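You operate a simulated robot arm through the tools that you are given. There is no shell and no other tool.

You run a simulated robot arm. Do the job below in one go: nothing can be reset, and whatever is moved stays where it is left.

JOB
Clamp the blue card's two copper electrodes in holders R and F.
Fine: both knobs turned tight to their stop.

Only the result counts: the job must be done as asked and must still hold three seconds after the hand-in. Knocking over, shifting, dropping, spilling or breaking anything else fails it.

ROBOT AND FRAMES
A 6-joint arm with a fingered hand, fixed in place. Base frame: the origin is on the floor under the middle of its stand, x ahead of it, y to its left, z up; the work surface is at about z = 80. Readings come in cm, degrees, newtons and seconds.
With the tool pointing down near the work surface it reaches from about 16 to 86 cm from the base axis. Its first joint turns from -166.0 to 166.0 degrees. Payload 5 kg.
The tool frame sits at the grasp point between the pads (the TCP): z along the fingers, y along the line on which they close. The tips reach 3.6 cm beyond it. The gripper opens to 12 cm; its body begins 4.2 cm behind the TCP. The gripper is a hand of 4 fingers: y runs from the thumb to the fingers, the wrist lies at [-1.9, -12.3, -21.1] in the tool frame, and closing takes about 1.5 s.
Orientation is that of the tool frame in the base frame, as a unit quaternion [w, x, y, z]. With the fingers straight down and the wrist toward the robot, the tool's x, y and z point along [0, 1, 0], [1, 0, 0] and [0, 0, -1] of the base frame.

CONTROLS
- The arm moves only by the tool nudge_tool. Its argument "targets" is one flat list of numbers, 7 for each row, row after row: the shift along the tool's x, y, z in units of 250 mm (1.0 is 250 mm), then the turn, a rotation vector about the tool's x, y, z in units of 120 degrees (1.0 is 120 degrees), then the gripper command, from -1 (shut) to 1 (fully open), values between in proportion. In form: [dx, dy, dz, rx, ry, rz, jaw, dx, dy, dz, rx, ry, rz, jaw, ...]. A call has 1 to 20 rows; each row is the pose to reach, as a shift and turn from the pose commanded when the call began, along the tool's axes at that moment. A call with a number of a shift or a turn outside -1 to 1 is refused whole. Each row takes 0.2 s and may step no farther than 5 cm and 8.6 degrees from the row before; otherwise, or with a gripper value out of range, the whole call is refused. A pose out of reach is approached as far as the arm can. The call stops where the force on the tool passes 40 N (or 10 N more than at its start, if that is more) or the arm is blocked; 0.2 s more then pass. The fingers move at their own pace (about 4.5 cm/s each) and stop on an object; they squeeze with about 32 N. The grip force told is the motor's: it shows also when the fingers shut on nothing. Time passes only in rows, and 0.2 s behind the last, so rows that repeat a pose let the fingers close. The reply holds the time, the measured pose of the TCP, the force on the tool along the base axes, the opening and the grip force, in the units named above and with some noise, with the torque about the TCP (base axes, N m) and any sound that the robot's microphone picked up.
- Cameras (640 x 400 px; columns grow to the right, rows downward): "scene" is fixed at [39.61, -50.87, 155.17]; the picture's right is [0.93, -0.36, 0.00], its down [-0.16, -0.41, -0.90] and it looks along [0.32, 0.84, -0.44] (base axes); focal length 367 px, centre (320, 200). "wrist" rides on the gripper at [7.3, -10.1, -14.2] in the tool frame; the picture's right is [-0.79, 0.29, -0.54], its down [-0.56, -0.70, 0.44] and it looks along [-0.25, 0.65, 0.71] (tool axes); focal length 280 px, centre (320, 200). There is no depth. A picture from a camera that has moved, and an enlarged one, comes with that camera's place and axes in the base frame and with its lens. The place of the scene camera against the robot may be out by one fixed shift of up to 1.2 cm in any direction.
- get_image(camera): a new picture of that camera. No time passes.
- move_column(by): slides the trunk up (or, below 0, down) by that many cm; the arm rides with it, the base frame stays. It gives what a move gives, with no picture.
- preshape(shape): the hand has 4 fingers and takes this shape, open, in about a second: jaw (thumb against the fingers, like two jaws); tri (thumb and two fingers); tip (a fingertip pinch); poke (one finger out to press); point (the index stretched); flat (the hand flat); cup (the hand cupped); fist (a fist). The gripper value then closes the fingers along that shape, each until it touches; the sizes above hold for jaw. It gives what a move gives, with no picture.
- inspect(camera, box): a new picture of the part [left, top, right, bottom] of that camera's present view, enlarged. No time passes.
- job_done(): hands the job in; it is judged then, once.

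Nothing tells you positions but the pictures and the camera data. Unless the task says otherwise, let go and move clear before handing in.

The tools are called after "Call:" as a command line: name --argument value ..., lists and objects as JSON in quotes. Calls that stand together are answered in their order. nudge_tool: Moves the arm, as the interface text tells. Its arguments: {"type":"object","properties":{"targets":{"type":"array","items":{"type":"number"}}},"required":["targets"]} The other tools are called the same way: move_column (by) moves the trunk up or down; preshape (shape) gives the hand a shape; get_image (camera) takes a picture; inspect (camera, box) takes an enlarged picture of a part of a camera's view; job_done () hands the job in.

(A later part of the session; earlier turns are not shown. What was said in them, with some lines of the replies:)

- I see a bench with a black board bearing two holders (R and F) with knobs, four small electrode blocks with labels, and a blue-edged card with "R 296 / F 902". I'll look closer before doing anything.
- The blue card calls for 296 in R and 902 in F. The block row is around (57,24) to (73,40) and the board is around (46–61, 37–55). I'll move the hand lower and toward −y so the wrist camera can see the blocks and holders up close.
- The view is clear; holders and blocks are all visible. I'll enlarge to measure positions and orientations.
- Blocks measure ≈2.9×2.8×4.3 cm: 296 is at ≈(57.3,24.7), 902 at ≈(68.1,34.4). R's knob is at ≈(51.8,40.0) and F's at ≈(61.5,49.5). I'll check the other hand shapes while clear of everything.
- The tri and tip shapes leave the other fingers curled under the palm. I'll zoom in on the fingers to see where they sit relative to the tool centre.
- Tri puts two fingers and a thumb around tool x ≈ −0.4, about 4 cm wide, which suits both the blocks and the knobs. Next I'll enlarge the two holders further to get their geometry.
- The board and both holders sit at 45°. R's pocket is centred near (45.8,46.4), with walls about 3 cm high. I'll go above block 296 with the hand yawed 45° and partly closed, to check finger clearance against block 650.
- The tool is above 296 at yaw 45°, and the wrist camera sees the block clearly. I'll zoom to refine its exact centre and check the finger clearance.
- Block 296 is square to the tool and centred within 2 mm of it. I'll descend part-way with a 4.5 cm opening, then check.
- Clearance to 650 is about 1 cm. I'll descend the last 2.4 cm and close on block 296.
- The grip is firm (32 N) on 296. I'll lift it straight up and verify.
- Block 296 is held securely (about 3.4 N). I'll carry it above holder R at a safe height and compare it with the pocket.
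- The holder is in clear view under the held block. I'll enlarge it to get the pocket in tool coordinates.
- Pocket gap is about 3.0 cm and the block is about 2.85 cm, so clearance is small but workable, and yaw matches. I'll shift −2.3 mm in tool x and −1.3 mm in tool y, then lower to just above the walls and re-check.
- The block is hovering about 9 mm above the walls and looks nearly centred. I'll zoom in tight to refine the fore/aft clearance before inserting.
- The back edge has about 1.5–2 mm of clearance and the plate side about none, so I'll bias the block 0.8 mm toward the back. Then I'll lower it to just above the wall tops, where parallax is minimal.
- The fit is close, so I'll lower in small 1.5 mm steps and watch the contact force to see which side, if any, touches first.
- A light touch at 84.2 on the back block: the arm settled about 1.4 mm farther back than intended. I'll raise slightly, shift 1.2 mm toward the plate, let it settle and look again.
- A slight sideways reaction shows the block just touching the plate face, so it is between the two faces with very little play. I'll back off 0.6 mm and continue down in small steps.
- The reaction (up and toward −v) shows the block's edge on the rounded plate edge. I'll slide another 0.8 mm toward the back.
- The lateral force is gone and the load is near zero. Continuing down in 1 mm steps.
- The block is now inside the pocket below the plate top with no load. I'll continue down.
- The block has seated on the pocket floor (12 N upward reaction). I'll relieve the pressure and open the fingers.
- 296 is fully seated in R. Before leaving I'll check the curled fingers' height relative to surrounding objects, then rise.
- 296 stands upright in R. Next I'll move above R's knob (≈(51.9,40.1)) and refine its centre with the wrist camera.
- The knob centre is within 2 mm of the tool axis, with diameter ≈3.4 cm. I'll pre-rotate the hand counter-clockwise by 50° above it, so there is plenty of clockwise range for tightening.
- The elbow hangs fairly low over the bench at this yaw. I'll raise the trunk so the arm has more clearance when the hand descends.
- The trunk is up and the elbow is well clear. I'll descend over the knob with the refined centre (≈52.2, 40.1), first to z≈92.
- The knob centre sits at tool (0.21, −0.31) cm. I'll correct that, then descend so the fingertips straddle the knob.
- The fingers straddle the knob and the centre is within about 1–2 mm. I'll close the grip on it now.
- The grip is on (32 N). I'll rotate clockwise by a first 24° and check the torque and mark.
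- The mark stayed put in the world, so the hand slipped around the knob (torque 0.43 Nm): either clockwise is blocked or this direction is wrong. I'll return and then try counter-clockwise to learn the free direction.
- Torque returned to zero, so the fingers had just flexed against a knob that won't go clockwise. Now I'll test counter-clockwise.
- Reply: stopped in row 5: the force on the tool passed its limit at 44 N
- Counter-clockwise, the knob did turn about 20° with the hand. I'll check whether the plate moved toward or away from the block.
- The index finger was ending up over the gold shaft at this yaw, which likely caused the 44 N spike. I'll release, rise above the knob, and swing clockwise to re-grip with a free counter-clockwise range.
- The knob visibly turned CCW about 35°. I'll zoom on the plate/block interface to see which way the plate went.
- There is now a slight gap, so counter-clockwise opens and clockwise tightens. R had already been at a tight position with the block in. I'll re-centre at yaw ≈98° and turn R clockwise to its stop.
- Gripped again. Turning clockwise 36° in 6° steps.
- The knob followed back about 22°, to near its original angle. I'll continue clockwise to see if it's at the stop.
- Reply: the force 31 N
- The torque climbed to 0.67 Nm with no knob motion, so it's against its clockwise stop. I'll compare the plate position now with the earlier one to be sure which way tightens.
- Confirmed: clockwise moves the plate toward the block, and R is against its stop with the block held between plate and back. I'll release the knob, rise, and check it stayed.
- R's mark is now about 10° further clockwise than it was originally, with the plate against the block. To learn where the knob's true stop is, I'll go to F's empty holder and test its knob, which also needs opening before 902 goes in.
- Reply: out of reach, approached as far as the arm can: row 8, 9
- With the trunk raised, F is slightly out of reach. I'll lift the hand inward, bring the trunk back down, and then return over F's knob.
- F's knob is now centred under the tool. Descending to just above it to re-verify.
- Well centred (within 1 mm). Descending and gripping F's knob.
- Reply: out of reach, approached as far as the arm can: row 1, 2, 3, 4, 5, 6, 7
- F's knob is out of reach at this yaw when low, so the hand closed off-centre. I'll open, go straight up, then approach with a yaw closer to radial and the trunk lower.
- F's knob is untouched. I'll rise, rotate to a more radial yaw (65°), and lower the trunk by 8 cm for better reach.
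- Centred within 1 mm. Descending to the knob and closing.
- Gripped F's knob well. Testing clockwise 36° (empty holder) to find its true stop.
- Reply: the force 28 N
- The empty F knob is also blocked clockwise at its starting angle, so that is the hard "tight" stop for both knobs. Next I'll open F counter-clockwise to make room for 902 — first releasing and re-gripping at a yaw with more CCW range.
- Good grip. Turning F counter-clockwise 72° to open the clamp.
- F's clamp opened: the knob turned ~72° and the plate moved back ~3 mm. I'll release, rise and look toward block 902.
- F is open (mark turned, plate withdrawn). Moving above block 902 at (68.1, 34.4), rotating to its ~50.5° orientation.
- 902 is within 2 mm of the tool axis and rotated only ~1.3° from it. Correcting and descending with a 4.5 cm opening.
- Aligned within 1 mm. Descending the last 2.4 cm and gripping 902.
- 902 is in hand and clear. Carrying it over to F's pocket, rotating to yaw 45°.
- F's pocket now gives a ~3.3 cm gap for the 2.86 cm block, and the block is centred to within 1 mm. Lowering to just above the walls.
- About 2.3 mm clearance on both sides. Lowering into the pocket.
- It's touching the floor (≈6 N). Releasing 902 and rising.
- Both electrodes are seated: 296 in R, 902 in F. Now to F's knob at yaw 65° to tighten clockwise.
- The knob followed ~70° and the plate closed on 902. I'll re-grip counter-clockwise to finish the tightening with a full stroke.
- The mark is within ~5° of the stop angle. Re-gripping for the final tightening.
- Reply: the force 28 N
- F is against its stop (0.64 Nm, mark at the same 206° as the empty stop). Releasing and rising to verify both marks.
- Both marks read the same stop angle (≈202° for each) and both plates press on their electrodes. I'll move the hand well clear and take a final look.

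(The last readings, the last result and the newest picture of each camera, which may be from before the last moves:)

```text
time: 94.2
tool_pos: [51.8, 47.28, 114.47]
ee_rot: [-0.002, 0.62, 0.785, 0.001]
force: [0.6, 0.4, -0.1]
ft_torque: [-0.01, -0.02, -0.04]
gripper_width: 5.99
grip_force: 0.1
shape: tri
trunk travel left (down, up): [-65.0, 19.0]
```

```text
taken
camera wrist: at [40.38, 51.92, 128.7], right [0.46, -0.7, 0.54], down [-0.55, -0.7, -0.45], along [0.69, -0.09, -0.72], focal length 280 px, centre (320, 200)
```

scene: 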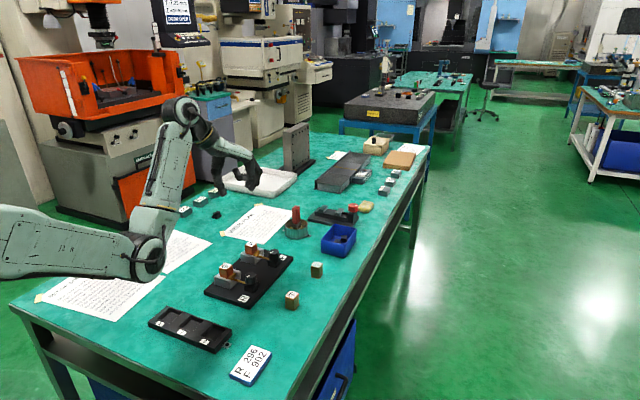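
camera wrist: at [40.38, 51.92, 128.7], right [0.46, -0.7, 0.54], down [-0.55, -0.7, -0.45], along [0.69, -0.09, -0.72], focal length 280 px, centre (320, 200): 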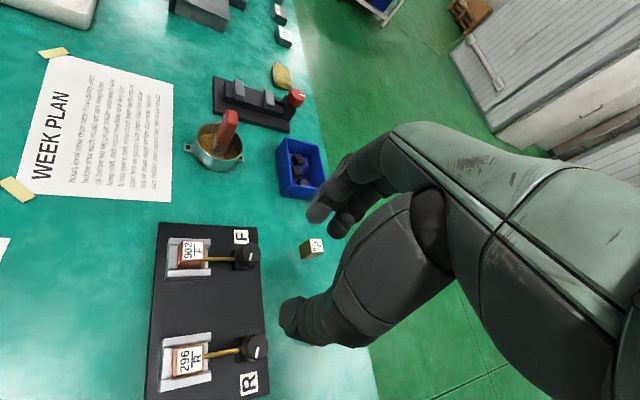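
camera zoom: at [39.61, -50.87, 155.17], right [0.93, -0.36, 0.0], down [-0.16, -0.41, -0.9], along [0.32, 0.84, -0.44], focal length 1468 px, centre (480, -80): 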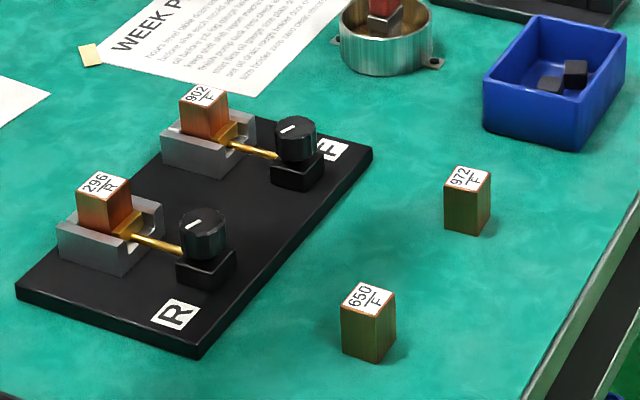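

Call:
inspect --camera "wrist" --box '[150, 220, 280, 300]'

Call:
inspect --camera "wrist" --box '[150, 320, 280, 400]'

Call:
inspect --camera "scene" --box '[216, 258, 256, 284]'

Call:
inspect --camera "scene" --box '[240, 238, 280, 264]'

```text
4.92 times, centred on (215, 260) of wrist
camera zoom: at [40.38, 51.92, 128.7], right [0.46, -0.7, 0.54], down [-0.55, -0.7, -0.45], along [0.69, -0.09, -0.72], focal length 1380 px, centre (837, -95)
```

zoom: 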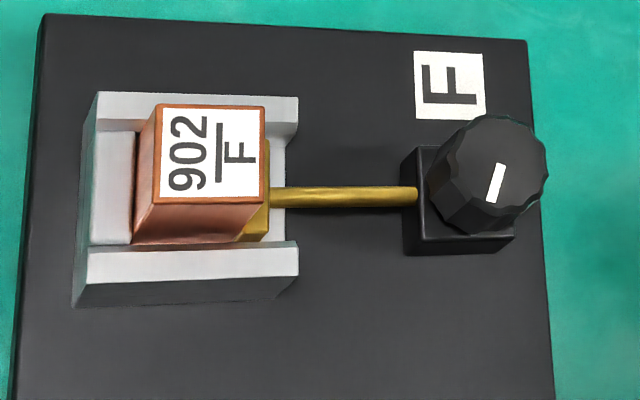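

```text
4.92 times, centred on (215, 360) of wrist
camera zoom: at [40.38, 51.92, 128.7], right [0.46, -0.7, 0.54], down [-0.55, -0.7, -0.45], along [0.69, -0.09, -0.72], focal length 1380 px, centre (837, -588)
```

zoom: 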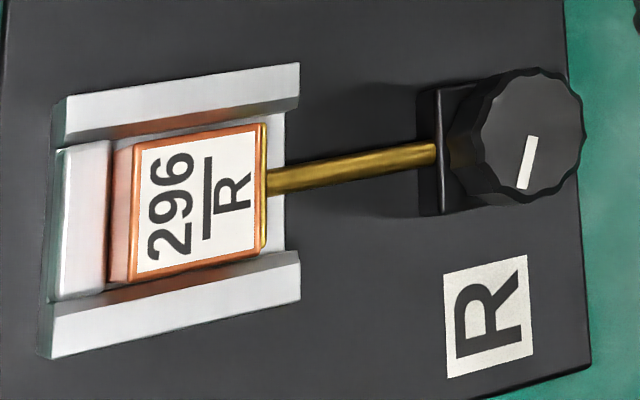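

```text
15.38 times, centred on (236, 271) of scene
camera zoom: at [39.61, -50.87, 155.17], right [0.93, -0.36, 0.0], down [-0.16, -0.41, -0.9], along [0.32, 0.84, -0.44], focal length 5648 px, centre (1612, -892)
```

zoom: 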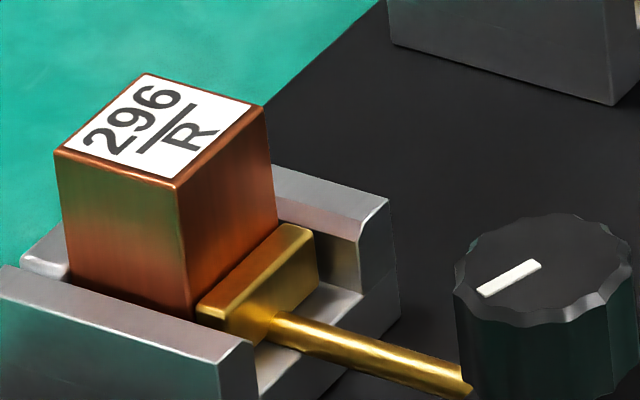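

```text
15.38 times, centred on (260, 251) of scene
camera zoom: at [39.61, -50.87, 155.17], right [0.93, -0.36, 0.0], down [-0.16, -0.41, -0.9], along [0.32, 0.84, -0.44], focal length 5648 px, centre (1243, -585)
```

zoom: 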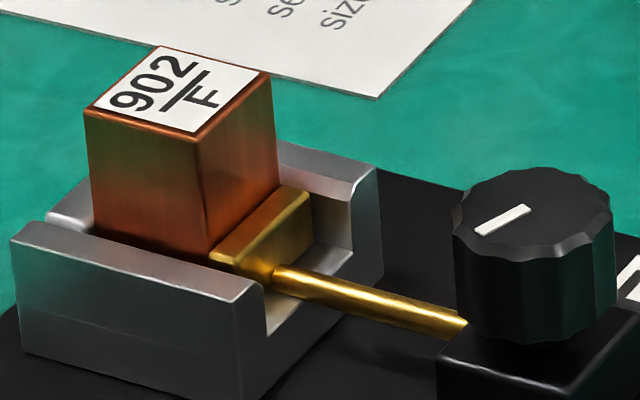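

Both electrodes are clamped: 296 in R and 902 in F. The plates touch the blocks and both knob marks sit at the stop angle. The other blocks and the board haven't moved, and the hand is open and clear. Handing in.

Call:
job_done

```text
The job is handed in.
```

I've handed the job in: electrode 296 is clamped in holder R and electrode 902 in holder F, as the blue card asks. I don't have the verdict yet.

- **Knobs:** both are turned clockwise until they would turn no further, with about 0.65 N·m of resistance at each. The white marks on the two knobs read the same angle, within about 3°.
- **Starting position:** F's knob already sat at that stop before I put the electrode in, and R's would not turn further clockwise once 296 was in. I opened F about 3 mm, inserted 902 and tightened it again. The 296 block went into R without opening it first. I then turned R's knob back about 20° while finding which way it tightens, and closed it again.
- **Clamp contact:** in the final close-ups, both plates sit against their electrodes. I judged this from the pictures and did not test it by pulling on the blocks.
- **Other items:** electrodes 650 and 972, the board and the rest of the bench look undisturbed in the last pictures. The hand is open and well clear.
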